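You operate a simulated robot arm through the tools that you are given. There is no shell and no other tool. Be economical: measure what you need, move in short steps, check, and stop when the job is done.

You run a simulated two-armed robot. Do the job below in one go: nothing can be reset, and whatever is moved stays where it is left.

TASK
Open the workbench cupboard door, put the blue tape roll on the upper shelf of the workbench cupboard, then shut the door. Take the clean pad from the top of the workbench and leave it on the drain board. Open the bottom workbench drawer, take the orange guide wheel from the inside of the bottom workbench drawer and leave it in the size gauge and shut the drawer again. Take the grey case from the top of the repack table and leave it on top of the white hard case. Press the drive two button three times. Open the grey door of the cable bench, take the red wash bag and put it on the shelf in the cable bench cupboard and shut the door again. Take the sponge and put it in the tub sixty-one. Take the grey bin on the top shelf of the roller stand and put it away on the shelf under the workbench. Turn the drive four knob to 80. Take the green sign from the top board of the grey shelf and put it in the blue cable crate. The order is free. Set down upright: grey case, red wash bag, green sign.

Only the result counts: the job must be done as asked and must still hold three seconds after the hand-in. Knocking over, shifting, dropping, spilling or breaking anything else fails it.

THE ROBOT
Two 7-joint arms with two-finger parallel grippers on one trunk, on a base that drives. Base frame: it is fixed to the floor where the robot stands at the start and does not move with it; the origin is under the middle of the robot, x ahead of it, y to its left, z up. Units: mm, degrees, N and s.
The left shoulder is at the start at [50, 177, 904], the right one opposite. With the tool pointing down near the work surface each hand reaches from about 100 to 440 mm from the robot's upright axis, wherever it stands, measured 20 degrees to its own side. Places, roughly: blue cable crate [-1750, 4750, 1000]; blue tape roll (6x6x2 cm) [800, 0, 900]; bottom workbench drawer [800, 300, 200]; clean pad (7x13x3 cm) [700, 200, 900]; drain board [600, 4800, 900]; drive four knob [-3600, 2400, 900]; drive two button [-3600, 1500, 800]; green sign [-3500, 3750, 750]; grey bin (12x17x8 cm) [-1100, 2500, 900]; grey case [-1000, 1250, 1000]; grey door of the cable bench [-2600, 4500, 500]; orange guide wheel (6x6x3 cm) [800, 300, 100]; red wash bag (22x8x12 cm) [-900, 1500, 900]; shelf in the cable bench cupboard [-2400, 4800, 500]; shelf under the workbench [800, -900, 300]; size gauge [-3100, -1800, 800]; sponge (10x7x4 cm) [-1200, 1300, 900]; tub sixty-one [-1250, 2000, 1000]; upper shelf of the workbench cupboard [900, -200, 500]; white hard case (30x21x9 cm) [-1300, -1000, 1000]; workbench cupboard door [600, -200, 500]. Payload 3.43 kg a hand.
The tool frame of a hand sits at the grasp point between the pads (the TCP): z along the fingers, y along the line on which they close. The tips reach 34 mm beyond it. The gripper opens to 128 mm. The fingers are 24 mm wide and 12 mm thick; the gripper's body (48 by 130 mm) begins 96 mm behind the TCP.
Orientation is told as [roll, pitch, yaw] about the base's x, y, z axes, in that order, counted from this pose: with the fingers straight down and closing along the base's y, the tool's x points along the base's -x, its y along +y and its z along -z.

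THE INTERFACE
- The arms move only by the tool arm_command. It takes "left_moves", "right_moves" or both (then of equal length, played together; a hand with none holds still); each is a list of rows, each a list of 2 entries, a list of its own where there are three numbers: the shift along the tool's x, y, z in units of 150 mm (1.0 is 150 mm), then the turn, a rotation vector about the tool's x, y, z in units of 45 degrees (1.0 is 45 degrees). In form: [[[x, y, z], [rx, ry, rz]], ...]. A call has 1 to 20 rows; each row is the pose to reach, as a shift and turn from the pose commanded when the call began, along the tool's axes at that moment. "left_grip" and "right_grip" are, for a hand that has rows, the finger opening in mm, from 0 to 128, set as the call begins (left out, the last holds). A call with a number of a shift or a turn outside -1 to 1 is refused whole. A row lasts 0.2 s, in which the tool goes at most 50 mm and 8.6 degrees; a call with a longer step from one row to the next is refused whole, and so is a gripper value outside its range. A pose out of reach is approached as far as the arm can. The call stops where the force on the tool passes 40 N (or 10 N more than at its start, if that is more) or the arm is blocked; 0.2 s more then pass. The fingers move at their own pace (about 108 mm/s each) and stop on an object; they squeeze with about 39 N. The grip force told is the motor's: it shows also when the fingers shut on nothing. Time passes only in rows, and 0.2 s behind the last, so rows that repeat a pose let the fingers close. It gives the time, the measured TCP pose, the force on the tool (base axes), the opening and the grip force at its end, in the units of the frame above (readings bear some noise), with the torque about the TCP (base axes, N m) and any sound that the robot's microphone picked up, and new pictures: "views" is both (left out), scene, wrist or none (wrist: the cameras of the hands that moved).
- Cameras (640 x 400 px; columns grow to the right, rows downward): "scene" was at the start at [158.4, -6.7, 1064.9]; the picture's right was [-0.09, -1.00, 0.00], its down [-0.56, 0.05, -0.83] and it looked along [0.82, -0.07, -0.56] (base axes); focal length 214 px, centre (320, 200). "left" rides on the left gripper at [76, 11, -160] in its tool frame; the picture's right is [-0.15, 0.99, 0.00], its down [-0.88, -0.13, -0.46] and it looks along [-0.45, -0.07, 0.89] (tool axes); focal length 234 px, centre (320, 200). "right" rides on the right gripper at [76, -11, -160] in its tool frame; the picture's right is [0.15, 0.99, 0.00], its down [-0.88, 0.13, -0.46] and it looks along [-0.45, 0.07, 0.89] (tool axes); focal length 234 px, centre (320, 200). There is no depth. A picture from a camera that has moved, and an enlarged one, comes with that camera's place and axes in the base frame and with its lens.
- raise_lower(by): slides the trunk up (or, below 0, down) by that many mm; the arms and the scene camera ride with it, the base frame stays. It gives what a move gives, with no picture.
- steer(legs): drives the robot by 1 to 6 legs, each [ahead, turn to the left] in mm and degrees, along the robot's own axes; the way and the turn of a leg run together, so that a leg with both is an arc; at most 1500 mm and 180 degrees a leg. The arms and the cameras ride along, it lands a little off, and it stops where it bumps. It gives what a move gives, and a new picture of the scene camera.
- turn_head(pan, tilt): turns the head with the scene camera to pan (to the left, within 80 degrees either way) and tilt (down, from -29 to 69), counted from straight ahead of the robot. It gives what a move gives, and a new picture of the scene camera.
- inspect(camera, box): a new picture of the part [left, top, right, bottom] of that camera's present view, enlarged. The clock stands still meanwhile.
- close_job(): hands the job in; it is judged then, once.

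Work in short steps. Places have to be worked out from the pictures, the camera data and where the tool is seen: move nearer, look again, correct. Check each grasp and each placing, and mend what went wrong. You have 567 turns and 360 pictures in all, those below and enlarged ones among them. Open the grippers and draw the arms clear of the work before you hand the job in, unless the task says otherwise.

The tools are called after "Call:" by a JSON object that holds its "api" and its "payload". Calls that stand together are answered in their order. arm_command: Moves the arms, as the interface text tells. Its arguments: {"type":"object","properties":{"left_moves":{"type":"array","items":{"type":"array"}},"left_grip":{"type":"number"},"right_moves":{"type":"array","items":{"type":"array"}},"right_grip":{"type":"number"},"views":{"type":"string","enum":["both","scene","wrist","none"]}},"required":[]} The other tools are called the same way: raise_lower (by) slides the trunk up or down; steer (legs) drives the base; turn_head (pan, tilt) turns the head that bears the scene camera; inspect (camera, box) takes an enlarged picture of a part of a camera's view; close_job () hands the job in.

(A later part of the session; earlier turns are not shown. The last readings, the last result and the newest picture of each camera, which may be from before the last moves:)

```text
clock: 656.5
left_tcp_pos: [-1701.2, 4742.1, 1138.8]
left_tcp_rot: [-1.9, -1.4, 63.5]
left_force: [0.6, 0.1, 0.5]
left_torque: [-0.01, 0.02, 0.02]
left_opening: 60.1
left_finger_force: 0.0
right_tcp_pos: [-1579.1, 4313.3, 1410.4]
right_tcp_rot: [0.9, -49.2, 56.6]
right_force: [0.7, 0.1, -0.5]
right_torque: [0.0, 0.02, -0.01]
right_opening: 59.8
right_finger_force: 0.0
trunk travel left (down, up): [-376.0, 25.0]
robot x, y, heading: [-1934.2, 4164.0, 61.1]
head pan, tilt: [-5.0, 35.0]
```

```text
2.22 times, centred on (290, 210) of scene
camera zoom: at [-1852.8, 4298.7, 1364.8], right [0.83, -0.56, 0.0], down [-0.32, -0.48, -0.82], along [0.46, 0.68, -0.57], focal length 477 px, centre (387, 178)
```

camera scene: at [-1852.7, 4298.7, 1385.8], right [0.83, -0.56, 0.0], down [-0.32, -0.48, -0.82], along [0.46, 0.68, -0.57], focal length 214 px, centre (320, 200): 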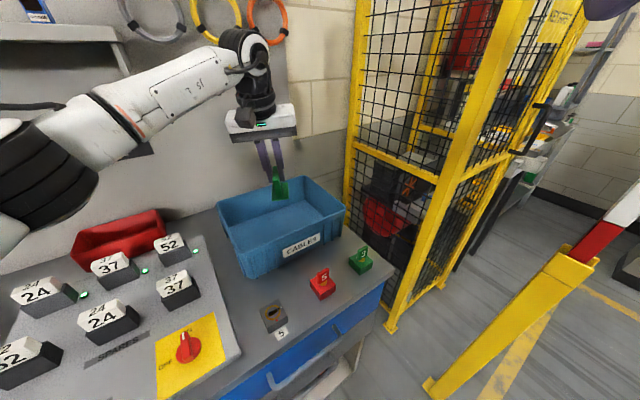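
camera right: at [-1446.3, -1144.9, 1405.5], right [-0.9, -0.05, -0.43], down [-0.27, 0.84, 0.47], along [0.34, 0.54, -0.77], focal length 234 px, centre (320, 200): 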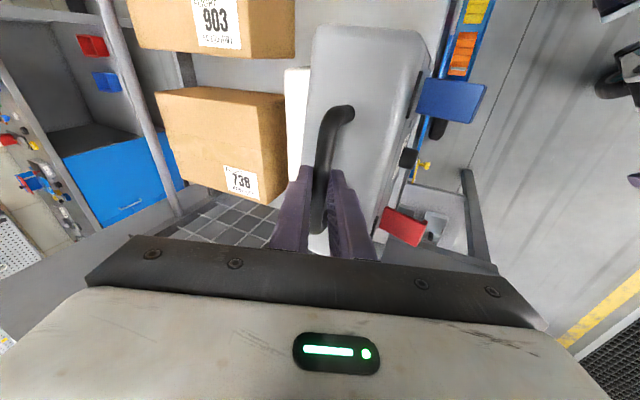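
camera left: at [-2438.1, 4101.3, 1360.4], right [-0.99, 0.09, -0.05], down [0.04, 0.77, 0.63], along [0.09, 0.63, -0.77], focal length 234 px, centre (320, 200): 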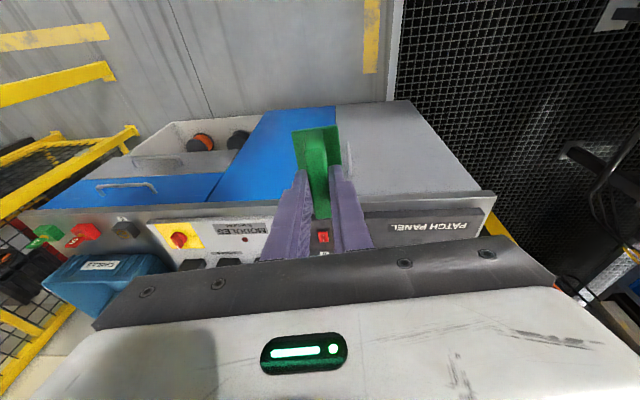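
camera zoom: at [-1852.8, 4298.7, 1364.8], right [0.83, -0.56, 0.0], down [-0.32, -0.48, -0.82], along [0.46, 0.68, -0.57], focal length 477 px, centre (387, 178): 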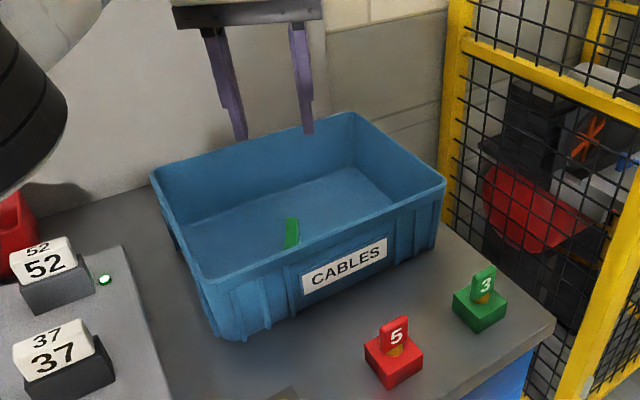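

The sign stands upright in the crate. Being economical with pictures now: next I open the grey cupboard door (handle ≈x −2470, z 570–760, hinge on its left) while my hands are free. I drive in front of it and set the left hand to point forward.

Call:
{"api": "steer", "payload": {"legs": [[-350, 0], [0, 119], [366, 0], [0, -90]]}}

Call:
{"api": "raise_lower", "payload": {"by": -325}}

Call:
{"api": "arm_command", "payload": {"left_moves": [[[0.1, 0, 0.08], [0, -0.16, 0]], [[0.2, 0, 0.16], [0, -0.33, 0]], [[0.3, 0, 0.24], [0, -0.5, 0]], [[0.4, 0, 0.3], [0, -0.66, 0]], [[0.5, 0, 0.35], [0, -0.83, 0]], [[0.55, 0, 0.4], [0, -1.0, 0]]], "left_grip": 64, "views": "none"}}

```text
clock: 669.5
left_tcp_pos: [-2544.6, 4477.7, 1138.2]
left_tcp_rot: [-1.9, -1.2, 92.2]
left_force: [0.0, 0.1, -0.7]
left_torque: [-0.02, -0.01, 0.0]
left_opening: 60.1
left_finger_force: 0.0
right_tcp_pos: [-2231.8, 4158.0, 1410.6]
right_tcp_rot: [0.8, -49.3, 85.3]
right_force: [-0.8, -0.6, -0.1]
right_torque: [0.0, 0.01, 0.0]
right_opening: 59.9
right_finger_force: 0.1
trunk travel left (down, up): [-376.0, 25.0]
robot x, y, heading: [-2474.7, 3854.0, 89.6]
head pan, tilt: [-5.0, 35.0]
camera scene: at [-2464.5, 4014.9, 1364.8], right [1.0, -0.09, 0.0], down [-0.05, -0.57, -0.82], along [0.08, 0.82, -0.57], focal length 214 px, centre (320, 200)
```

scene: 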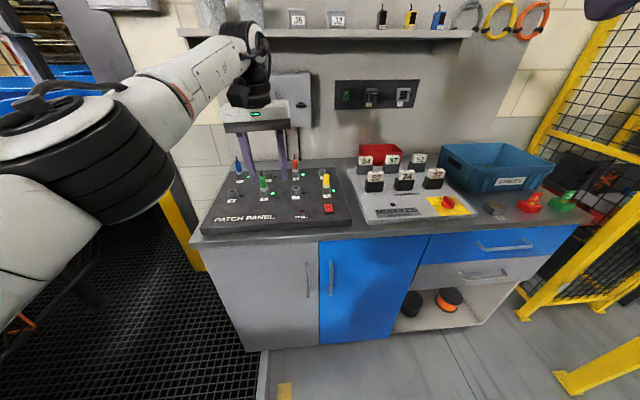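

```text
clock: 672.7
left_tcp_pos: [-2545.0, 4477.3, 813.3]
left_tcp_rot: [-1.9, -1.3, 92.3]
left_force: [-0.1, -0.1, -0.4]
left_torque: [0.01, 0.03, 0.0]
left_opening: 60.0
left_finger_force: 0.1
right_tcp_pos: [-2231.6, 4158.4, 1085.8]
right_tcp_rot: [0.8, -49.1, 85.3]
right_force: [0.0, -0.6, 0.0]
right_torque: [0.0, 0.01, 0.02]
right_opening: 60.1
right_finger_force: 0.2
trunk travel left (down, up): [-51.0, 350.0]
robot x, y, heading: [-2473.8, 3854.3, 89.6]
head pan, tilt: [-5.0, 35.0]
```

```text
clock: 673.2
left_tcp_pos: [-2557.1, 4481.5, 803.1]
left_tcp_rot: [-3.5, -6.4, 97.1]
left_force: [-2.0, -2.9, -0.5]
left_torque: [0.2, -0.09, -0.11]
left_opening: 62.5
left_finger_force: 0.0
left hand out of reach, approached as far as the arm can: row 1
right_tcp_pos: [-2231.2, 4160.2, 1084.9]
right_tcp_rot: [0.8, -49.0, 85.4]
right_force: [0.5, -0.2, -0.6]
right_torque: [-0.01, 0.0, 0.03]
right_opening: 60.1
right_finger_force: 0.0
trunk travel left (down, up): [-51.0, 350.0]
robot x, y, heading: [-2473.5, 3852.9, 89.9]
head pan, tilt: [-5.0, 35.0]
stopped in row 2 (left hand): the force on the tool passed its limit (the readings are from after the stop); the commanded pose is now the measured one
```

The hand is too near the bench edge for reorienting; I back up 170 mm and pitch it forward there.

Call:
{"api": "steer", "payload": {"legs": [[-170, 0]]}}

Call:
{"api": "arm_command", "payload": {"left_moves": [[[0.05, -0.05, 0.08], [0, -0.16, 0]], [[0.1, -0.1, 0.16], [0, -0.33, 0]], [[0.15, -0.15, 0.24], [0, -0.5, 0]], [[0.2, -0.2, 0.3], [0, -0.66, 0]], [[0.25, -0.25, 0.35], [0, -0.83, 0]], [[0.3, -0.3, 0.4], [0, -1.0, 0]]], "views": "none"}}

Call:
{"api": "arm_command", "payload": {"left_moves": [[[0.05, -0.05, 0.05], [0, -0.1, 0]], [[0.1, -0.1, 0.1], [0, -0.2, 0]], [[0.15, -0.15, 0.15], [0, -0.3, 0]], [[0.15, -0.2, 0.15], [0, -0.4, 0]]], "views": "none"}}

```text
clock: 674.6
left_tcp_pos: [-2557.8, 4313.8, 803.0]
left_tcp_rot: [-3.6, -6.3, 97.2]
left_force: [-0.3, 0.1, 0.0]
left_torque: [0.0, 0.0, -0.02]
left_opening: 64.0
left_finger_force: 0.0
right_tcp_pos: [-2233.4, 3991.1, 1085.0]
right_tcp_rot: [0.8, -49.2, 85.4]
right_force: [0.6, -0.7, 0.1]
right_torque: [0.0, 0.0, 0.01]
right_opening: 60.0
right_finger_force: 0.0
trunk travel left (down, up): [-51.0, 350.0]
robot x, y, heading: [-2475.9, 3688.6, 89.6]
head pan, tilt: [-5.0, 35.0]
camera scene: at [-2465.1, 3846.6, 1039.8], right [1.0, -0.09, 0.0], down [-0.05, -0.57, -0.82], along [0.08, 0.82, -0.57], focal length 214 px, centre (320, 200)
```

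scene: 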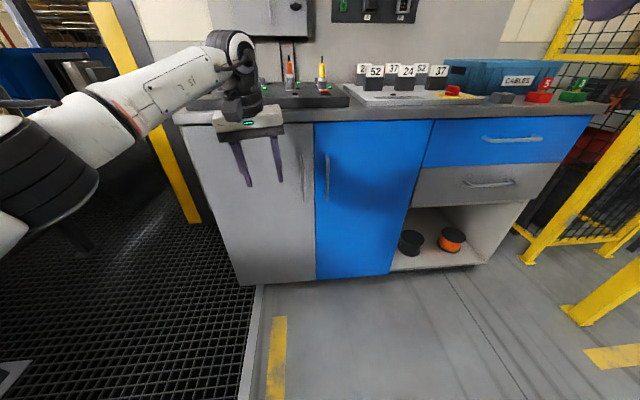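

```text
clock: 676.0
left_tcp_pos: [-2502.8, 4281.3, 742.0]
left_tcp_rot: [-5.9, -51.4, 101.4]
left_force: [0.5, 0.6, -0.3]
left_torque: [0.0, 0.01, -0.02]
left_opening: 63.9
left_finger_force: 0.1
right_tcp_pos: [-2232.7, 3990.6, 1083.9]
right_tcp_rot: [0.8, -49.1, 85.2]
right_force: [0.1, 0.3, -0.1]
right_torque: [0.01, 0.0, 0.01]
right_opening: 60.1
right_finger_force: 0.1
trunk travel left (down, up): [-51.0, 350.0]
robot x, y, heading: [-2468.8, 3689.2, 89.7]
head pan, tilt: [-5.0, 35.0]
```

```text
clock: 677.0
left_tcp_pos: [-2473.2, 4287.1, 710.5]
left_tcp_rot: [-10.2, -69.3, 106.4]
left_force: [1.0, 0.4, -0.7]
left_torque: [0.01, 0.02, 0.02]
left_opening: 63.8
left_finger_force: 0.1
right_tcp_pos: [-2233.2, 3990.5, 1084.7]
right_tcp_rot: [0.8, -49.1, 85.3]
right_force: [-0.2, 0.1, -0.2]
right_torque: [-0.02, 0.02, 0.02]
right_opening: 59.9
right_finger_force: 0.1
trunk travel left (down, up): [-51.0, 350.0]
robot x, y, heading: [-2474.0, 3689.2, 89.6]
head pan, tilt: [-5.0, 35.0]
```

Call:
{"api": "steer", "payload": {"legs": [[150, -1]]}}

Call:
{"api": "inspect", "payload": {"camera": "left", "box": [0, 0, 640, 400]}}

```text
clock: 678.4
left_tcp_pos: [-2459.9, 4438.1, 711.4]
left_tcp_rot: [-10.2, -69.1, 105.2]
left_force: [0.3, -0.2, -0.1]
left_torque: [0.01, -0.01, 0.04]
left_opening: 63.9
left_finger_force: 0.0
right_tcp_pos: [-2224.1, 4135.8, 1083.8]
right_tcp_rot: [0.8, -49.1, 84.1]
right_force: [-0.1, -0.2, -0.7]
right_torque: [0.01, 0.0, 0.04]
right_opening: 60.1
right_finger_force: 0.0
trunk travel left (down, up): [-51.0, 350.0]
robot x, y, heading: [-2477.3, 3836.9, 88.8]
head pan, tilt: [-5.0, 35.0]
camera scene: at [-2459.7, 3996.1, 1039.8], right [0.99, -0.11, 0.0], down [-0.06, -0.57, -0.82], along [0.09, 0.81, -0.57], focal length 214 px, centre (320, 200)
```

scene: 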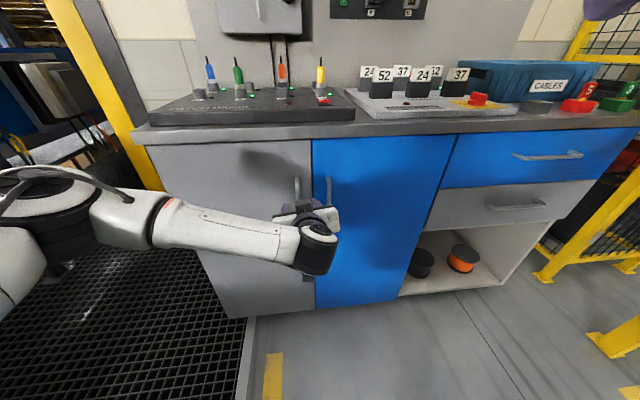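

```text
1.00 times, centred on (320, 200) of left
camera zoom: at [-2452.4, 4261.0, 695.3], right [-1.0, -0.05, 0.07], down [0.08, -0.11, 0.99], along [-0.04, 0.99, 0.11], focal length 234 px, centre (320, 200)
```

zoom: 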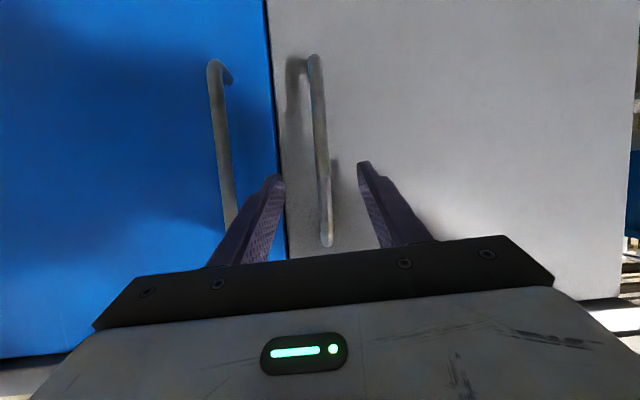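

The grey handle is centred between the fingers. I advance to contact and close.

Call:
{"api": "arm_command", "payload": {"left_moves": [[[-0.04, 0, 0.1], [0, 0, 0]], [[-0.09, 0, 0.22], [0, 0, 0]], [[-0.13, 0, 0.32], [0, 0, 0]], [[-0.16, 0, 0.38], [0, 0, 0]], [[-0.18, 0, 0.44], [0, 0, 0]], [[-0.2, 0, 0.5], [0, 0, 0]]], "views": "none"}}

Call:
{"api": "arm_command", "payload": {"left_moves": [[[0, 0, -0.03], [0, 0, 0]], [[0, 0, -0.03], [0, 0, 0]], [[0, 0, -0.03], [0, 0, 0]]], "left_grip": 0, "views": "none"}}

```text
clock: 679.0
left_tcp_pos: [-2458.6, 4463.4, 712.4]
left_tcp_rot: [-10.1, -68.7, 104.4]
left_force: [-9.2, -20.0, 8.4]
left_torque: [0.33, -0.27, -0.3]
left_opening: 57.6
left_finger_force: 0.0
right_tcp_pos: [-2224.3, 4133.5, 1084.7]
right_tcp_rot: [0.8, -49.2, 84.2]
right_force: [0.3, 0.4, -0.5]
right_torque: [0.02, 0.06, -0.02]
right_opening: 59.8
right_finger_force: 0.0
trunk travel left (down, up): [-51.0, 350.0]
robot x, y, heading: [-2471.0, 3837.4, 88.5]
head pan, tilt: [-5.0, 35.0]
stopped in row 3 (left hand): the force on the tool passed its limit (the readings are from after the stop); the commanded pose is now the measured one
```

```text
clock: 679.9
left_tcp_pos: [-2463.7, 4463.5, 708.4]
left_tcp_rot: [-8.8, -68.5, 104.0]
left_force: [-26.9, 2.3, -8.5]
left_torque: [-0.38, 1.29, 0.07]
left_opening: 13.1
left_finger_force: 44.9
right_tcp_pos: [-2225.6, 4136.4, 1084.7]
right_tcp_rot: [0.7, -49.2, 84.3]
right_force: [-0.3, 0.3, 0.1]
right_torque: [0.0, -0.01, 0.0]
right_opening: 60.0
right_finger_force: 0.1
trunk travel left (down, up): [-51.0, 350.0]
robot x, y, heading: [-2473.5, 3834.9, 89.0]
head pan, tilt: [-5.0, 35.0]
```

Handle gripped. I pull the door open by driving backward along the computed arc.

Call:
{"api": "steer", "payload": {"legs": [[-85, 1.1], [-78, 3.2], [-61, 5.4], [-36, 7]]}}

```text
clock: 681.0
left_tcp_pos: [-2481.4, 4381.8, 709.5]
left_tcp_rot: [-7.3, -68.8, 104.3]
left_force: [-0.5, 0.1, 1.5]
left_torque: [-0.68, 1.18, -0.01]
left_opening: 12.6
left_finger_force: 45.4
right_tcp_pos: [-2232.6, 4057.8, 1084.6]
right_tcp_rot: [0.9, -49.1, 85.3]
right_force: [-0.6, -1.0, 0.1]
right_torque: [-0.01, 0.02, 0.02]
right_opening: 59.9
right_finger_force: 0.0
trunk travel left (down, up): [-51.0, 350.0]
robot x, y, heading: [-2474.1, 3755.5, 90.0]
head pan, tilt: [-5.0, 35.0]
stopped in leg 1: the force on the tool passed its limit (the readings are from after the stop); the commanded pose is now the measured one
camera scene: at [-2464.3, 3913.0, 1040.0], right [1.0, -0.09, 0.0], down [-0.05, -0.57, -0.82], along [0.08, 0.82, -0.57], focal length 214 px, centre (320, 200)
```

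scene: 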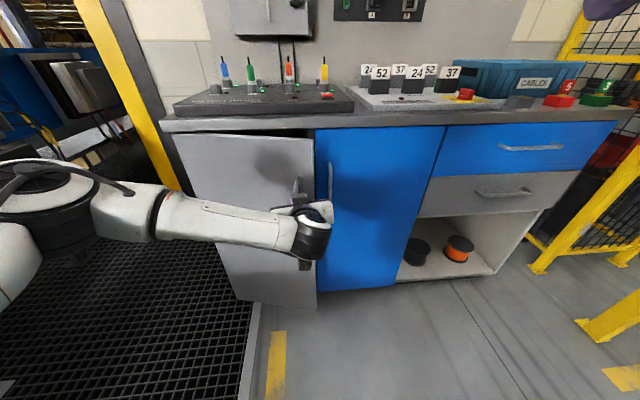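

Door moved ~15°; the stop was from the initial side load. I continue the arc.

Call:
{"api": "steer", "payload": {"legs": [[-40, 1.5], [-38, 2.2], [-33, 2.6], [-28, 3], [-20, 3.5], [-14, 3.7]]}}

```text
clock: 684.2
left_tcp_pos: [-2650.5, 4186.6, 711.4]
left_tcp_rot: [-6.8, -69.1, 120.7]
left_force: [-0.8, 3.2, -2.4]
left_torque: [-0.55, 1.13, -0.04]
left_opening: 12.6
left_finger_force: 45.0
right_tcp_pos: [-2312.0, 3942.5, 1085.1]
right_tcp_rot: [0.9, -49.2, 101.5]
right_force: [-1.0, -0.5, 1.0]
right_torque: [-0.02, -0.03, 0.02]
right_opening: 59.8
right_finger_force: 0.0
trunk travel left (down, up): [-51.0, 350.0]
robot x, y, heading: [-2457.2, 3585.6, 105.9]
head pan, tilt: [-5.0, 35.0]
stopped in leg 6: the force on the tool passed its limit (the readings are from after the stop); the commanded pose is now the measured one
camera scene: at [-2494.0, 3739.4, 1039.8], right [0.98, 0.19, 0.0], down [0.11, -0.56, -0.82], along [-0.16, 0.8, -0.57], focal length 214 px, centre (320, 200)
```

scene: 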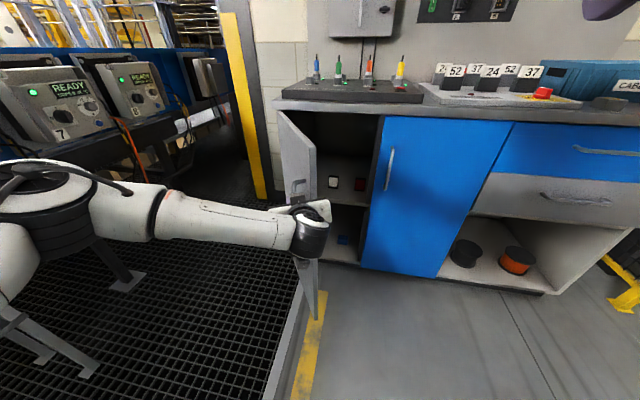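

The door is now ~65° open. I release, go round to its inner side and push it further open by turning left.

Call:
{"api": "arm_command", "payload": {"left_moves": [[[0, 0, 0], [0, 0, 0]], [[0, 0, 0], [0, 0, 0]], [[0.05, 0, -0.2], [0, 0, 0]]], "left_grip": 70, "views": "none"}}

Call:
{"api": "steer", "payload": {"legs": [[-80, 0], [0, -10], [190, 0], [0, 25], [70, 12], [-200, 0]]}}

```text
clock: 685.0
left_tcp_pos: [-2636.0, 4158.1, 714.8]
left_tcp_rot: [-7.5, -69.0, 121.6]
left_force: [0.3, -0.3, -0.4]
left_torque: [0.01, -0.02, -0.02]
left_opening: 70.0
left_finger_force: 0.1
right_tcp_pos: [-2313.1, 3942.7, 1085.5]
right_tcp_rot: [0.8, -49.1, 101.6]
right_force: [-0.6, -0.7, 0.9]
right_torque: [0.03, -0.02, 0.02]
right_opening: 59.7
right_finger_force: 0.1
trunk travel left (down, up): [-51.0, 350.0]
robot x, y, heading: [-2455.3, 3585.8, 106.1]
head pan, tilt: [-5.0, 35.0]
```

```text
clock: 687.6
left_tcp_pos: [-2502.8, 4191.2, 715.1]
left_tcp_rot: [-9.0, -68.6, 110.3]
left_force: [3.8, -3.7, 4.1]
left_torque: [0.1, 0.16, 0.14]
left_opening: 68.0
left_finger_force: 0.0
right_tcp_pos: [-2240.1, 3930.1, 1085.5]
right_tcp_rot: [0.9, -49.2, 91.4]
right_force: [-0.2, 0.1, 0.2]
right_torque: [0.01, 0.03, -0.02]
right_opening: 60.0
right_finger_force: 0.0
trunk travel left (down, up): [-51.0, 350.0]
robot x, y, heading: [-2442.9, 3609.5, 95.9]
head pan, tilt: [-5.0, 35.0]
stopped in leg 3: the force on the tool passed its limit (the readings are from after the stop); the commanded pose is now the measured one
camera scene: at [-2454.4, 3762.1, 1039.8], right [1.0, 0.01, 0.0], down [0.01, -0.57, -0.82], along [-0.01, 0.82, -0.57], focal length 214 px, centre (320, 200)
```

scene: 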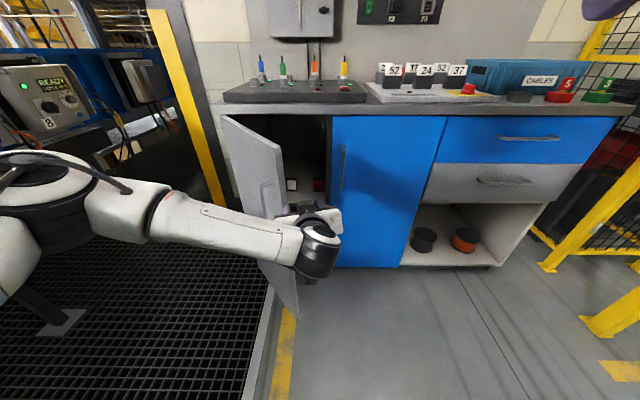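

The open finger met the door edge. I close the gripper, go further right and forward, then sweep left.

Call:
{"api": "arm_command", "payload": {"left_moves": [[[0, 0, 0], [0, 0, 0]], [[0, 0, 0], [0, 0, 0]]], "left_grip": 0, "views": "none"}}

Call:
{"api": "steer", "payload": {"legs": [[-60, 0], [0, -7], [170, 0], [0, 33], [75, 14], [-220, 0]]}}

```text
clock: 688.2
left_tcp_pos: [-2505.7, 4192.9, 714.5]
left_tcp_rot: [-8.8, -68.5, 110.2]
left_force: [-0.4, -0.5, 0.4]
left_torque: [-0.03, -0.03, 0.0]
left_opening: 0.1
left_finger_force: 33.1
right_tcp_pos: [-2241.0, 3930.6, 1084.0]
right_tcp_rot: [1.0, -49.2, 91.5]
right_force: [-0.1, -0.6, 0.8]
right_torque: [0.01, 0.0, -0.02]
right_opening: 60.2
right_finger_force: 0.0
trunk travel left (down, up): [-51.0, 350.0]
robot x, y, heading: [-2449.2, 3602.2, 95.8]
head pan, tilt: [-5.0, 35.0]
```

```text
clock: 691.8
left_tcp_pos: [-2582.5, 4279.3, 712.7]
left_tcp_rot: [-9.2, -67.9, 118.7]
left_force: [1.6, -2.1, 1.2]
left_torque: [0.08, 0.13, 0.16]
left_opening: 0.0
left_finger_force: 32.8
right_tcp_pos: [-2289.1, 4071.8, 1085.7]
right_tcp_rot: [0.9, -49.2, 101.5]
right_force: [-0.7, 0.3, 0.9]
right_torque: [0.02, -0.02, -0.03]
right_opening: 60.1
right_finger_force: 0.0
trunk travel left (down, up): [-51.0, 350.0]
robot x, y, heading: [-2437.2, 3712.8, 105.7]
head pan, tilt: [-5.0, 35.0]
stopped in leg 4: the force on the tool passed its limit (the readings are from after the stop); the commanded pose is now the measured one
camera scene: at [-2471.3, 3868.9, 1039.8], right [0.98, 0.19, 0.0], down [0.11, -0.56, -0.82], along [-0.15, 0.81, -0.57], focal length 214 px, centre (320, 200)
```

scene: 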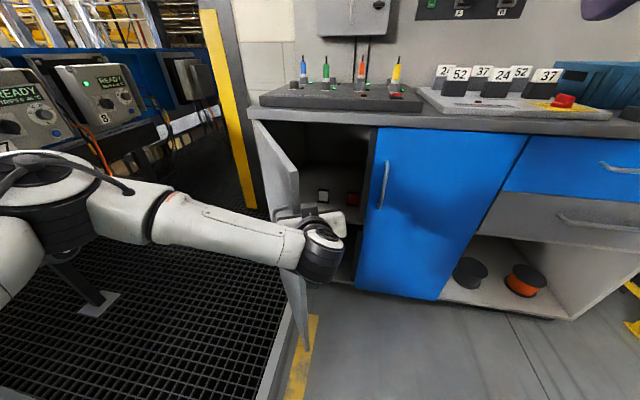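

The forearm crowds the door edge; I back 75 mm so that only the fingertips reach inside, then sweep left.

Call:
{"api": "steer", "payload": {"legs": [[-75, 0], [0, 20], [45, 12], [-200, 0]]}}

```text
clock: 693.3
left_tcp_pos: [-2593.8, 4190.4, 710.3]
left_tcp_rot: [-9.4, -67.4, 122.2]
left_force: [2.3, -3.0, 2.4]
left_torque: [0.03, 0.02, 0.09]
left_opening: 0.0
left_finger_force: 32.8
right_tcp_pos: [-2295.3, 4009.3, 1086.3]
right_tcp_rot: [0.9, -49.2, 105.8]
right_force: [-0.1, 0.3, 0.7]
right_torque: [-0.01, 0.03, -0.02]
right_opening: 60.1
right_finger_force: 0.1
trunk travel left (down, up): [-51.0, 350.0]
robot x, y, heading: [-2412.0, 3634.7, 110.0]
head pan, tilt: [-5.0, 35.0]
stopped in leg 2: the force on the tool passed its limit (the readings are from after the stop); the commanded pose is now the measured one
camera scene: at [-2461.7, 3793.1, 1039.8], right [0.97, 0.26, 0.0], down [0.15, -0.55, -0.82], along [-0.21, 0.79, -0.57], focal length 214 px, centre (320, 200)
```

scene: 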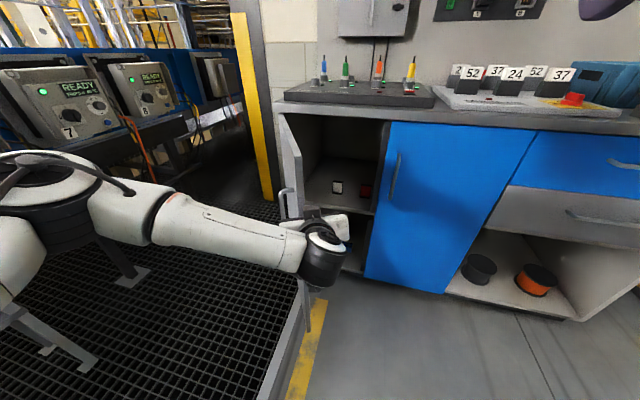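

The left arm can't push it past ~68° in this geometry, so I'll push with the right hand from inside. I back off, lower the right hand, and come in on the inner side.

Call:
{"api": "arm_command", "payload": {"right_moves": [[[0.15, 0, 0.16], [0, 0.1, 0]], [[0.3, 0, 0.33], [0, 0.2, 0]], [[0.45, 0, 0.5], [0, 0.3, 0]], [[0.6, 0, 0.66], [0, 0.4, 0]], [[0.65, 0, 0.83], [0, 0.5, 0]]], "right_grip": 0, "views": "none"}}

Call:
{"api": "arm_command", "payload": {"right_moves": [[[0.05, 0, 0.25], [0, 0, 0]], [[0.1, 0, 0.5], [0, 0, 0]], [[0.15, 0, 0.75], [0, 0, 0]], [[0.2, 0, 1.0], [0, 0, 0]]], "views": "none"}}

Call:
{"api": "steer", "payload": {"legs": [[-220, 0], [0, 10.5], [500, 0], [0, 14], [0, 28]]}}

```text
clock: 694.5
left_tcp_pos: [-2594.0, 4189.4, 711.3]
left_tcp_rot: [-9.3, -67.3, 122.0]
left_force: [4.5, -7.0, 2.9]
left_torque: [0.08, 0.08, 0.15]
left_opening: 0.1
left_finger_force: 33.0
right_tcp_pos: [-2306.4, 4039.8, 928.5]
right_tcp_rot: [0.7, -26.7, 106.2]
right_force: [0.6, -0.2, -0.1]
right_torque: [-0.01, 0.02, 0.01]
right_opening: 0.0
right_finger_force: 32.8
trunk travel left (down, up): [-51.0, 350.0]
robot x, y, heading: [-2415.4, 3639.0, 109.7]
head pan, tilt: [-5.0, 35.0]
```

```text
clock: 695.5
left_tcp_pos: [-2593.4, 4189.1, 710.4]
left_tcp_rot: [-9.4, -67.4, 122.1]
left_force: [6.6, -9.4, 0.4]
left_torque: [0.12, 0.12, 0.19]
left_opening: 0.2
left_finger_force: 33.4
right_tcp_pos: [-2320.1, 4074.5, 782.9]
right_tcp_rot: [0.7, -26.6, 106.3]
right_force: [-1.1, -0.1, -0.8]
right_torque: [-0.01, 0.01, -0.01]
right_opening: 0.1
right_finger_force: 32.9
trunk travel left (down, up): [-51.0, 350.0]
robot x, y, heading: [-2416.1, 3638.8, 109.9]
head pan, tilt: [-5.0, 35.0]
```

```text
clock: 700.3
left_tcp_pos: [-2847.7, 4343.6, 712.2]
left_tcp_rot: [-9.5, -67.5, 132.3]
left_force: [0.9, 0.2, -0.1]
left_torque: [-0.03, 0.05, 0.02]
left_opening: 0.2
left_finger_force: 32.8
right_tcp_pos: [-2557.9, 4275.2, 787.0]
right_tcp_rot: [1.2, -27.1, 117.3]
right_force: [7.5, -12.0, 15.7]
right_torque: [-0.37, 1.06, 1.03]
right_opening: 0.0
right_finger_force: 33.0
trunk travel left (down, up): [-51.0, 350.0]
robot x, y, heading: [-2576.7, 3833.8, 119.8]
head pan, tilt: [-5.0, 35.0]
stopped in leg 3: the force on the tool passed its limit (the readings are from after the stop); the commanded pose is now the measured one
camera scene: at [-2646.0, 3976.0, 1040.0], right [0.91, 0.42, 0.0], down [0.24, -0.52, -0.82], along [-0.35, 0.74, -0.57], focal length 214 px, centre (320, 200)
```

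scene: 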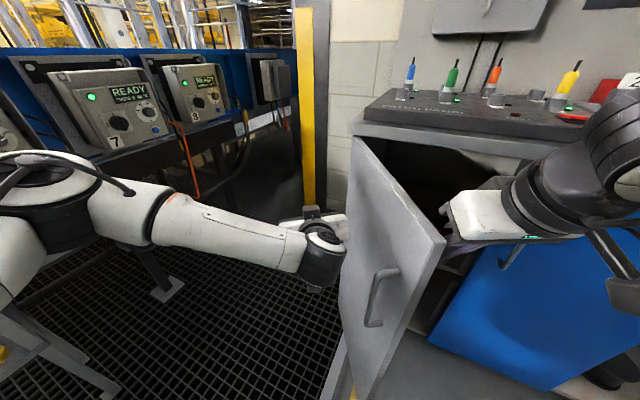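

The right hand is now at the door's inner face. I turn left to sweep it open.

Call:
{"api": "steer", "payload": {"legs": [[-20, 0], [0, 20], [0, 20], [0, 6]]}}

```text
clock: 701.7
left_tcp_pos: [-2899.0, 4287.5, 710.8]
left_tcp_rot: [-9.4, -67.5, 139.7]
left_force: [0.7, -0.1, -0.4]
left_torque: [0.0, -0.01, 0.02]
left_opening: 0.1
left_finger_force: 32.5
right_tcp_pos: [-2604.7, 4253.8, 786.7]
right_tcp_rot: [1.4, -27.4, 124.6]
right_force: [4.8, -7.2, 9.7]
right_torque: [-0.22, 0.27, 0.29]
right_opening: 0.0
right_finger_force: 33.2
trunk travel left (down, up): [-51.0, 350.0]
robot x, y, heading: [-2563.1, 3817.3, 127.1]
head pan, tilt: [-5.0, 35.0]
stopped in leg 2: the force on the tool passed its limit (the readings are from after the stop); the commanded pose is now the measured one
camera scene: at [-2653.0, 3949.4, 1039.9], right [0.85, 0.53, 0.0], down [0.3, -0.48, -0.82], along [-0.44, 0.69, -0.57], focal length 214 px, centre (320, 200)
```

scene: 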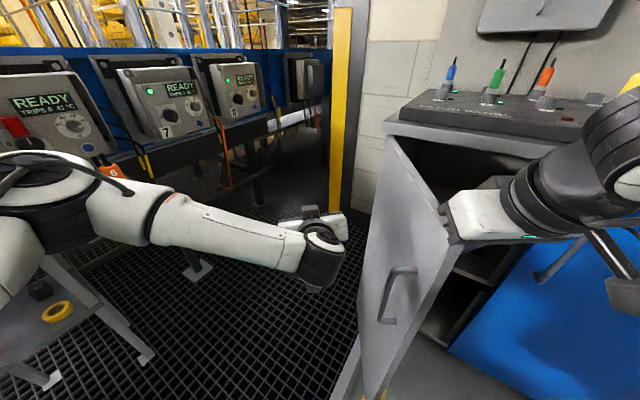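

The inclined finger seems to ride on the door's top edge. I lift, make the right hand vertical, shift to the inner side and come down deeper behind the door.

Call:
{"api": "raise_lower", "payload": {"by": 90}}

Call:
{"api": "arm_command", "payload": {"right_moves": [[[0, -0.1, 0], [0, 0.15, 0]], [[0, -0.2, 0], [0, 0.3, 0]], [[0, -0.3, 0], [0, 0.45, 0]], [[0, -0.4, 0], [0, 0.6, 0]]], "views": "none"}}

Call:
{"api": "raise_lower", "payload": {"by": -140}}

```text
clock: 703.0
left_tcp_pos: [-2900.0, 4288.3, 800.3]
left_tcp_rot: [-9.3, -67.5, 139.5]
left_force: [0.0, -1.1, 0.1]
left_torque: [0.02, -0.01, -0.01]
left_opening: 0.0
left_finger_force: 33.3
right_tcp_pos: [-2605.8, 4255.6, 875.9]
right_tcp_rot: [1.1, -27.0, 124.6]
right_force: [-0.5, 0.2, 0.4]
right_torque: [0.0, -0.03, 0.01]
right_opening: 0.0
right_finger_force: 33.4
trunk travel left (down, up): [-141.0, 260.0]
robot x, y, heading: [-2565.2, 3817.8, 126.8]
head pan, tilt: [-5.0, 35.0]
```

```text
clock: 704.0
left_tcp_pos: [-2900.2, 4288.7, 801.0]
left_tcp_rot: [-9.3, -67.4, 139.5]
left_force: [-0.2, -0.3, -0.1]
left_torque: [0.03, 0.02, -0.03]
left_opening: 0.0
left_finger_force: 32.5
right_tcp_pos: [-2555.8, 4289.7, 875.0]
right_tcp_rot: [1.0, 0.1, 125.2]
right_force: [0.0, 0.0, -0.2]
right_torque: [0.01, 0.02, -0.03]
right_opening: 0.0
right_finger_force: 33.0
trunk travel left (down, up): [-141.0, 260.0]
robot x, y, heading: [-2565.7, 3817.2, 127.1]
head pan, tilt: [-5.0, 35.0]
```

```text
clock: 705.6
left_tcp_pos: [-2900.0, 4290.1, 660.5]
left_tcp_rot: [-9.3, -67.3, 139.5]
left_force: [-0.5, -0.3, 0.2]
left_torque: [0.0, 0.01, -0.01]
left_opening: 0.0
left_finger_force: 33.4
right_tcp_pos: [-2557.1, 4289.5, 734.7]
right_tcp_rot: [1.1, -0.1, 125.2]
right_force: [0.2, -0.5, 0.3]
right_torque: [0.03, -0.02, 0.01]
right_opening: 0.0
right_finger_force: 33.1
trunk travel left (down, up): [-1.0, 400.0]
robot x, y, heading: [-2566.8, 3818.0, 127.3]
head pan, tilt: [-5.0, 35.0]
```

Right hand is vertical and inside. I turn left 42° to swing the door fully open.

Call:
{"api": "steer", "payload": {"legs": [[0, 14], [0, 14], [0, 14]]}}

```text
clock: 708.1
left_tcp_pos: [-3084.3, 4066.3, 659.3]
left_tcp_rot: [-9.3, -67.4, 168.5]
left_force: [0.2, 0.3, -0.8]
left_torque: [0.01, 0.01, -0.03]
left_opening: 0.0
left_finger_force: 33.4
right_tcp_pos: [-2780.3, 4236.2, 735.2]
right_tcp_rot: [0.6, 0.7, 153.8]
right_force: [7.3, -0.3, 3.3]
right_torque: [0.08, 1.11, -0.05]
right_opening: 0.0
right_finger_force: 32.7
trunk travel left (down, up): [-1.0, 400.0]
robot x, y, heading: [-2561.2, 3820.1, 156.3]
head pan, tilt: [-5.0, 35.0]
stopped in leg 3: the force on the tool passed its limit (the readings are from after the stop); the commanded pose is now the measured one
camera scene: at [-2704.5, 3890.7, 990.0], right [0.48, 0.88, 0.0], down [0.5, -0.28, -0.82], along [-0.72, 0.4, -0.57], focal length 214 px, centre (320, 200)
```

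scene: 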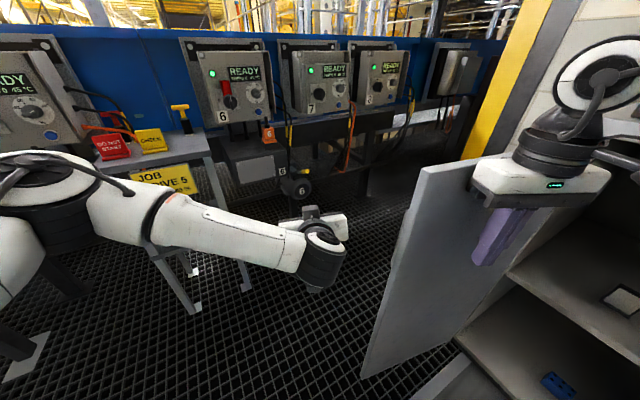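

The door is open ~92° (at its stop). I lift the hands over it, and drive round to the aisle east of the repack table for the red wash bag, to be taken with the right hand.

Call:
{"api": "raise_lower", "payload": {"by": 230}}

Call:
{"api": "steer", "payload": {"legs": [[-300, 0], [0, -156], [1500, 0], [400, 0], [0, -90], [1500, 0]]}}

```text
clock: 710.5
left_tcp_pos: [-3084.8, 4067.2, 890.3]
left_tcp_rot: [-9.3, -67.3, 168.5]
left_force: [-0.6, 0.2, -1.1]
left_torque: [0.0, 0.0, 0.01]
left_opening: 0.0
left_finger_force: 33.1
right_tcp_pos: [-2780.3, 4236.4, 964.8]
right_tcp_rot: [0.7, 0.7, 153.8]
right_force: [-0.5, -0.2, -0.6]
right_torque: [0.01, 0.03, -0.02]
right_opening: 0.0
right_finger_force: 32.6
trunk travel left (down, up): [-231.0, 170.0]
robot x, y, heading: [-2563.9, 3816.1, 155.9]
head pan, tilt: [-5.0, 35.0]
```

```text
clock: 738.9
left_tcp_pos: [-410.3, 1621.9, 889.7]
left_tcp_rot: [-9.3, -67.3, -77.7]
left_force: [-0.3, 0.6, -0.1]
left_torque: [0.02, -0.02, 0.01]
left_opening: 0.1
left_finger_force: 32.7
right_tcp_pos: [-687.0, 1830.4, 965.7]
right_tcp_rot: [0.6, 0.7, -92.5]
right_force: [0.6, 0.2, 0.1]
right_torque: [0.02, 0.0, -0.02]
right_opening: 0.0
right_finger_force: 33.1
trunk travel left (down, up): [-231.0, 170.0]
robot x, y, heading: [-393.8, 2196.1, -90.0]
head pan, tilt: [-5.0, 35.0]
camera scene: at [-400.0, 2041.5, 1219.8], right [-1.0, 0.09, 0.0], down [0.05, 0.57, -0.82], along [-0.07, -0.82, -0.57], focal length 214 px, centre (320, 200)
```

scene: 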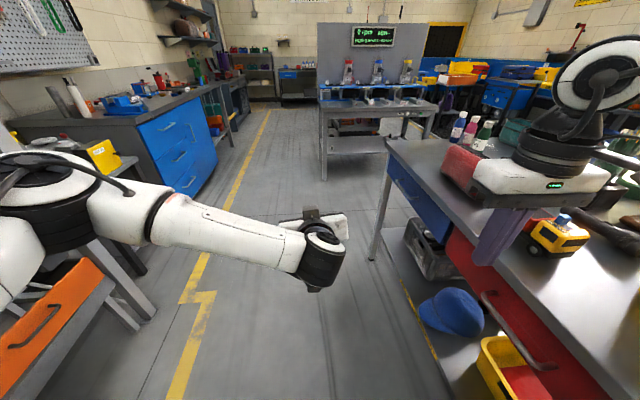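

I raise a little, pitch the right hand to −47°, reach out right, and drive alongside the table to the bag.

Call:
{"api": "raise_lower", "payload": {"by": 80}}

Call:
{"api": "arm_command", "payload": {"right_moves": [[[0.05, -0.1, 0], [0, -0.17, 0]], [[0.1, -0.2, 0], [0, -0.34, 0]], [[0.15, -0.3, 0], [0, -0.5, 0]], [[0.2, -0.4, 0], [0, -0.67, 0]], [[0.25, -0.5, 0], [0, -0.84, 0]], [[0.3, -0.6, 0], [0, -1.0, 0]]], "right_grip": 110, "views": "none"}}

Call:
{"api": "steer", "payload": {"legs": [[0, -11], [380, 0], [0, 11]]}}

Call:
{"api": "inspect", "payload": {"camera": "right", "box": [0, 0, 640, 400]}}

```text
clock: 740.1
left_tcp_pos: [-409.2, 1621.4, 969.2]
left_tcp_rot: [-9.2, -67.3, -77.6]
left_force: [-0.4, 0.7, 0.1]
left_torque: [0.0, 0.0, 0.02]
left_opening: 0.0
left_finger_force: 33.4
right_tcp_pos: [-687.2, 1831.6, 1044.9]
right_tcp_rot: [0.6, 0.7, -92.5]
right_force: [0.4, -1.1, -0.4]
right_torque: [-0.01, 0.01, -0.04]
right_opening: 0.2
right_finger_force: 33.1
trunk travel left (down, up): [-311.0, 90.0]
robot x, y, heading: [-392.8, 2203.9, -89.9]
head pan, tilt: [-5.0, 35.0]
```

```text
clock: 741.5
left_tcp_pos: [-409.0, 1641.6, 984.2]
left_tcp_rot: [-10.3, -68.7, -76.8]
left_force: [-1.5, 0.4, 0.7]
left_torque: [-0.01, -0.09, 0.14]
left_opening: 0.1
left_finger_force: 32.8
right_tcp_pos: [-806.7, 1882.3, 1074.4]
right_tcp_rot: [-1.4, -45.4, -91.8]
right_force: [-6.5, 17.1, 13.0]
right_torque: [-0.07, -0.36, 0.44]
right_opening: 110.0
right_finger_force: 0.0
right hand out of reach, approached as far as the arm can: row 5, 6
trunk travel left (down, up): [-311.0, 90.0]
robot x, y, heading: [-393.3, 2203.5, -90.8]
head pan, tilt: [-5.0, 35.0]
```

```text
clock: 742.2
left_tcp_pos: [-406.2, 1633.8, 973.7]
left_tcp_rot: [-10.2, -67.9, -77.0]
left_force: [-0.9, 0.4, -0.6]
left_torque: [-0.01, -0.02, 0.0]
left_opening: 0.1
left_finger_force: 33.1
right_tcp_pos: [-804.0, 1874.6, 1068.3]
right_tcp_rot: [-1.9, -44.8, -91.6]
right_force: [0.2, -0.6, 0.0]
right_torque: [0.02, 0.04, 0.02]
right_opening: 109.6
right_finger_force: 0.0
trunk travel left (down, up): [-311.0, 90.0]
robot x, y, heading: [-389.7, 2201.9, -91.3]
head pan, tilt: [-5.0, 35.0]
stopped in leg 1: the robot was blocked; the commanded pose is now the measured one
camera scene: at [-398.3, 2058.7, 1300.3], right [-0.99, 0.11, 0.0], down [0.06, 0.56, -0.83], along [-0.09, -0.82, -0.56], focal length 214 px, centre (320, 200)
```

scene: 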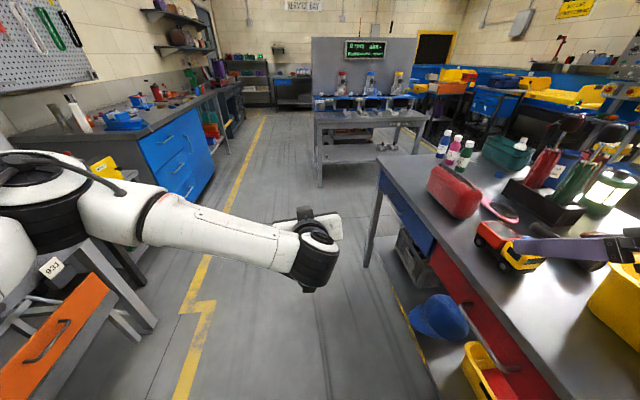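

```text
1.00 times, centred on (320, 200) of right
camera zoom: at [-804.7, 2042.0, 1128.0], right [0.99, 0.05, -0.13], down [0.14, -0.31, 0.94], along [0.01, -0.95, -0.32], focal length 234 px, centre (320, 200)
```

zoom: 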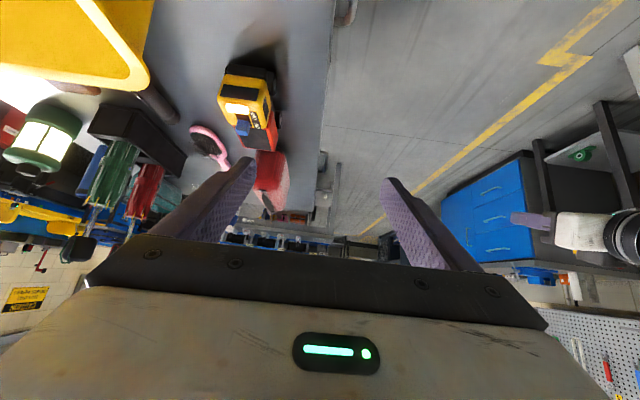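

Something (tub/roller gate) was touched by the right elbow when turning. I go straight south first, and only then shift toward the table.

Call:
{"api": "steer", "payload": {"legs": [[270, 0], [0, -29], [195, 0], [0, 30]]}}

Call:
{"api": "inspect", "payload": {"camera": "right", "box": [0, 0, 640, 400]}}

```text
clock: 742.9
left_tcp_pos: [-405.8, 1630.6, 974.5]
left_tcp_rot: [-10.1, -67.8, -77.1]
left_force: [0.2, 0.5, -0.2]
left_torque: [-0.03, 0.02, -0.02]
left_opening: 0.0
left_finger_force: 32.7
right_tcp_pos: [-804.6, 1872.1, 1065.4]
right_tcp_rot: [-2.0, -44.2, -91.5]
right_force: [-0.2, -0.2, -0.3]
right_torque: [-0.03, 0.0, -0.03]
right_opening: 110.0
right_finger_force: 0.0
trunk travel left (down, up): [-311.0, 90.0]
robot x, y, heading: [-392.7, 2200.7, -91.7]
head pan, tilt: [-5.0, 35.0]
stopped in leg 1: the robot was blocked; the commanded pose is now the measured one
camera scene: at [-399.2, 2053.6, 1301.2], right [-0.99, 0.12, 0.0], down [0.06, 0.56, -0.82], along [-0.1, -0.82, -0.57], focal length 214 px, centre (320, 200)
```

scene: 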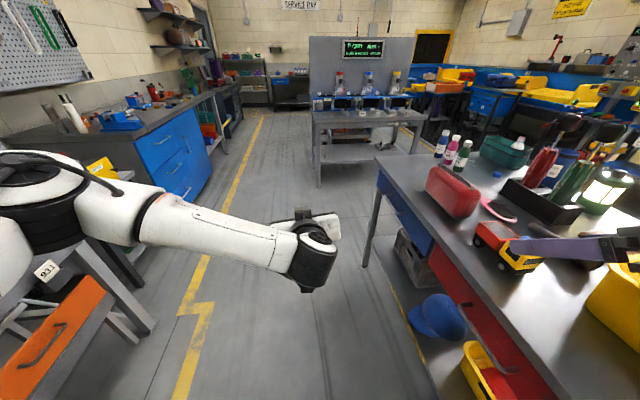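

```text
1.00 times, centred on (320, 200) of right
camera zoom: at [-804.7, 2037.5, 1127.7], right [0.99, 0.06, -0.13], down [0.14, -0.32, 0.94], along [0.01, -0.95, -0.33], focal length 234 px, centre (320, 200)
```

zoom: 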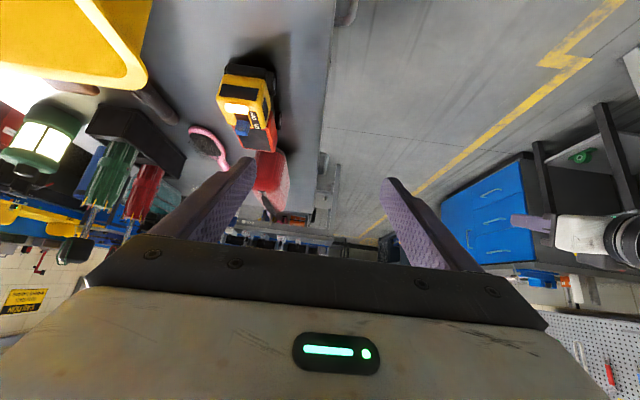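

Still blocked. I check the left side, where the left elbow may be against the rack.

Call:
{"api": "turn_head", "payload": {"pan": 65, "tilt": 30}}

```text
clock: 744.3
left_tcp_pos: [-405.1, 1631.6, 977.7]
left_tcp_rot: [-10.2, -67.9, -77.0]
left_force: [0.5, -0.2, -0.4]
left_torque: [0.05, -0.01, -0.01]
left_opening: 0.1
left_finger_force: 32.5
right_tcp_pos: [-804.5, 1872.1, 1069.0]
right_tcp_rot: [-1.8, -44.4, -91.5]
right_force: [-0.5, -0.3, -0.4]
right_torque: [0.02, 0.0, 0.02]
right_opening: 110.1
right_finger_force: 0.0
trunk travel left (down, up): [-311.0, 90.0]
robot x, y, heading: [-395.4, 2199.9, -91.7]
head pan, tilt: [65.0, 30.0]
camera scene: at [-308.2, 2102.7, 1308.6], right [-0.45, -0.89, 0.01], down [-0.45, 0.21, -0.87], along [0.77, -0.4, -0.5], focal length 214 px, centre (320, 200)
```

scene: 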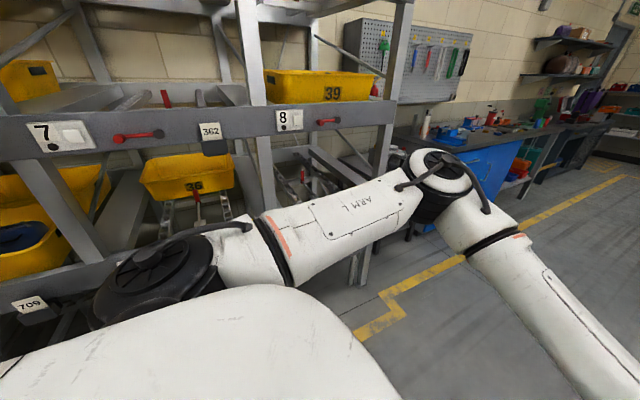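

Call:
{"api": "turn_head", "payload": {"pan": -75, "tilt": 30}}

```text
clock: 746.6
left_tcp_pos: [-405.3, 1631.6, 976.1]
left_tcp_rot: [-10.3, -67.9, -76.8]
left_force: [0.1, 0.4, 0.9]
left_torque: [0.0, 0.01, 0.0]
left_opening: 0.0
left_finger_force: 32.4
right_tcp_pos: [-803.5, 1871.6, 1068.1]
right_tcp_rot: [-1.8, -44.5, -91.6]
right_force: [-0.2, -0.4, 0.1]
right_torque: [-0.01, -0.01, 0.01]
right_opening: 110.0
right_finger_force: 0.1
trunk travel left (down, up): [-311.0, 90.0]
robot x, y, heading: [-394.6, 2199.1, -91.5]
head pan, tilt: [-75.0, 30.0]
camera scene: at [-477.0, 2122.4, 1309.2], right [-0.23, 0.97, -0.01], down [0.48, 0.11, -0.87], along [-0.84, -0.21, -0.49], focal length 214 px, centre (320, 200)
```

scene: 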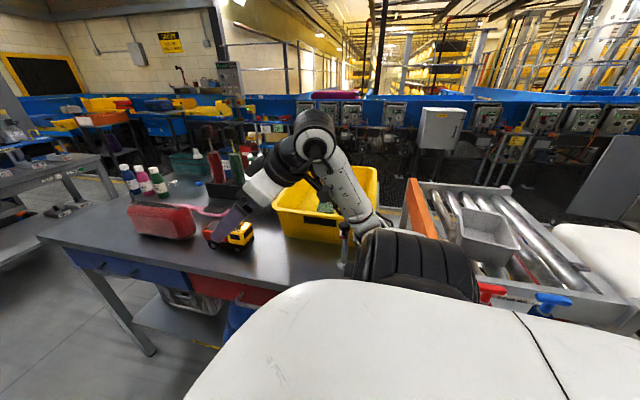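

The right forearm leans over the tub's edge and the lever there. I raise the trunk and draw the hand back in before driving on.

Call:
{"api": "raise_lower", "payload": {"by": 85}}

Call:
{"api": "arm_command", "payload": {"right_moves": [[[-0.08, 0.2, -0.1], [0, 0, 0]], [[-0.15, 0.4, -0.2], [0, 0, 0]], [[-0.2, 0.6, -0.3], [0, 0, 0]], [[-0.2, 0.8, -0.3], [0, 0, 0]]], "views": "none"}}

Call:
{"api": "steer", "payload": {"legs": [[340, 0], [0, -30], [150, 0], [0, 31]]}}

```text
clock: 747.6
left_tcp_pos: [-396.6, 1627.4, 1048.4]
left_tcp_rot: [-10.9, -67.5, -76.0]
left_force: [3.7, 0.1, 1.3]
left_torque: [0.07, 0.14, -0.35]
left_opening: 0.2
left_finger_force: 33.4
right_tcp_pos: [-778.1, 1865.5, 1111.1]
right_tcp_rot: [10.8, -42.0, -99.6]
right_force: [2.7, 1.2, 3.5]
right_torque: [0.13, 0.33, -0.25]
right_opening: 110.2
right_finger_force: 0.1
trunk travel left (down, up): [-383.0, 18.0]
robot x, y, heading: [-394.6, 2199.3, -91.9]
head pan, tilt: [-75.0, 30.0]
stopped: the arm was blocked; the commanded pose is now the measured one
```

```text
clock: 748.6
left_tcp_pos: [-408.9, 1624.8, 1042.0]
left_tcp_rot: [-9.3, -67.3, -77.7]
left_force: [-0.5, -0.4, 0.2]
left_torque: [-0.03, 0.01, -0.03]
left_opening: 0.0
left_finger_force: 33.0
right_tcp_pos: [-687.6, 1848.8, 1191.4]
right_tcp_rot: [12.0, -41.2, -100.6]
right_force: [0.2, 0.6, -1.1]
right_torque: [0.01, 0.04, 0.0]
right_opening: 110.0
right_finger_force: 0.1
right hand out of reach, approached as far as the arm can: row 1, 2, 3, 4
trunk travel left (down, up): [-383.0, 18.0]
robot x, y, heading: [-394.1, 2198.4, -91.8]
head pan, tilt: [-75.0, 30.0]
```

```text
clock: 754.8
left_tcp_pos: [-489.3, 1153.3, 1040.2]
left_tcp_rot: [-9.1, -67.3, -76.9]
left_force: [-0.1, -0.5, 0.1]
left_torque: [-0.01, 0.03, 0.02]
left_opening: 0.0
left_finger_force: 33.2
right_tcp_pos: [-772.7, 1372.7, 1191.8]
right_tcp_rot: [11.9, -41.2, -99.5]
right_force: [0.8, 0.4, -0.2]
right_torque: [-0.01, 0.05, 0.0]
right_opening: 110.0
right_finger_force: 0.0
trunk travel left (down, up): [-383.0, 18.0]
robot x, y, heading: [-484.8, 1728.5, -90.6]
head pan, tilt: [-75.0, 30.0]
camera scene: at [-571.1, 1639.0, 1379.5], right [-0.25, 0.97, 0.0], down [0.48, 0.12, -0.87], along [-0.84, -0.21, -0.5], focal length 214 px, centre (320, 200)
```

scene: 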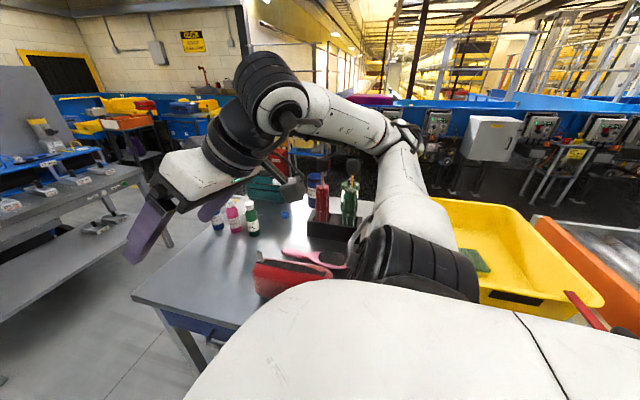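

Freed. Approaching from this side is awkward (tub), so I'll take the bag with the left hand from the south side, heading north. I turn around.

Call:
{"api": "steer", "payload": {"legs": [[0, 90], [130, 0], [0, 77], [-600, 0], [0, 13]]}}

Call:
{"api": "arm_command", "payload": {"left_moves": [[[0.15, 0.15, -0.2], [0, 0.07, 0]], [[0.3, 0.3, -0.4], [0, 0.13, 0]], [[0.4, 0.5, -0.6], [0, 0.2, 0]], [[0.5, 0.7, -0.75], [0, 0.26, 0]], [[0.55, 0.95, -0.85], [0, 0.33, 0]]], "left_grip": 110, "views": "none"}}

```text
clock: 767.0
left_tcp_pos: [-485.7, 1721.7, 1041.8]
left_tcp_rot: [-9.2, -67.2, 102.1]
left_force: [-0.7, -0.2, 0.4]
left_torque: [-0.03, 0.01, -0.01]
left_opening: 0.0
left_finger_force: 33.2
right_tcp_pos: [-208.2, 1497.8, 1191.6]
right_tcp_rot: [11.9, -41.2, 79.4]
right_force: [-1.6, -1.2, 0.0]
right_torque: [0.0, 0.03, -0.02]
right_opening: 110.0
right_finger_force: 0.0
trunk travel left (down, up): [-383.0, 18.0]
robot x, y, heading: [-503.7, 1143.9, 88.0]
head pan, tilt: [-75.0, 30.0]
camera scene: at [-414.3, 1237.0, 1379.5], right [0.23, -0.97, 0.0], down [-0.49, -0.11, -0.87], along [0.84, 0.2, -0.5], focal length 214 px, centre (320, 200)
```

scene: 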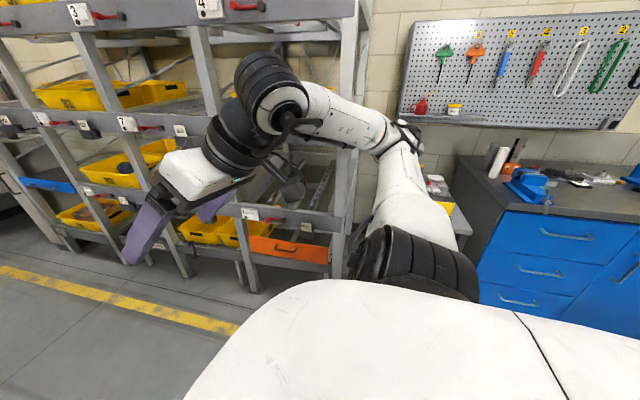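

```text
clock: 768.2
left_tcp_pos: [-616.7, 1566.0, 1005.7]
left_tcp_rot: [-5.9, -52.5, 98.3]
left_force: [0.7, -0.1, 0.3]
left_torque: [0.06, -0.03, 0.0]
left_opening: 109.8
left_finger_force: 0.0
right_tcp_pos: [-208.8, 1497.1, 1192.7]
right_tcp_rot: [11.8, -41.3, 79.3]
right_force: [-0.1, 0.9, 0.0]
right_torque: [-0.04, 0.01, -0.03]
right_opening: 109.9
right_finger_force: 0.0
trunk travel left (down, up): [-383.0, 18.0]
robot x, y, heading: [-502.9, 1146.9, 87.9]
head pan, tilt: [-75.0, 30.0]
```

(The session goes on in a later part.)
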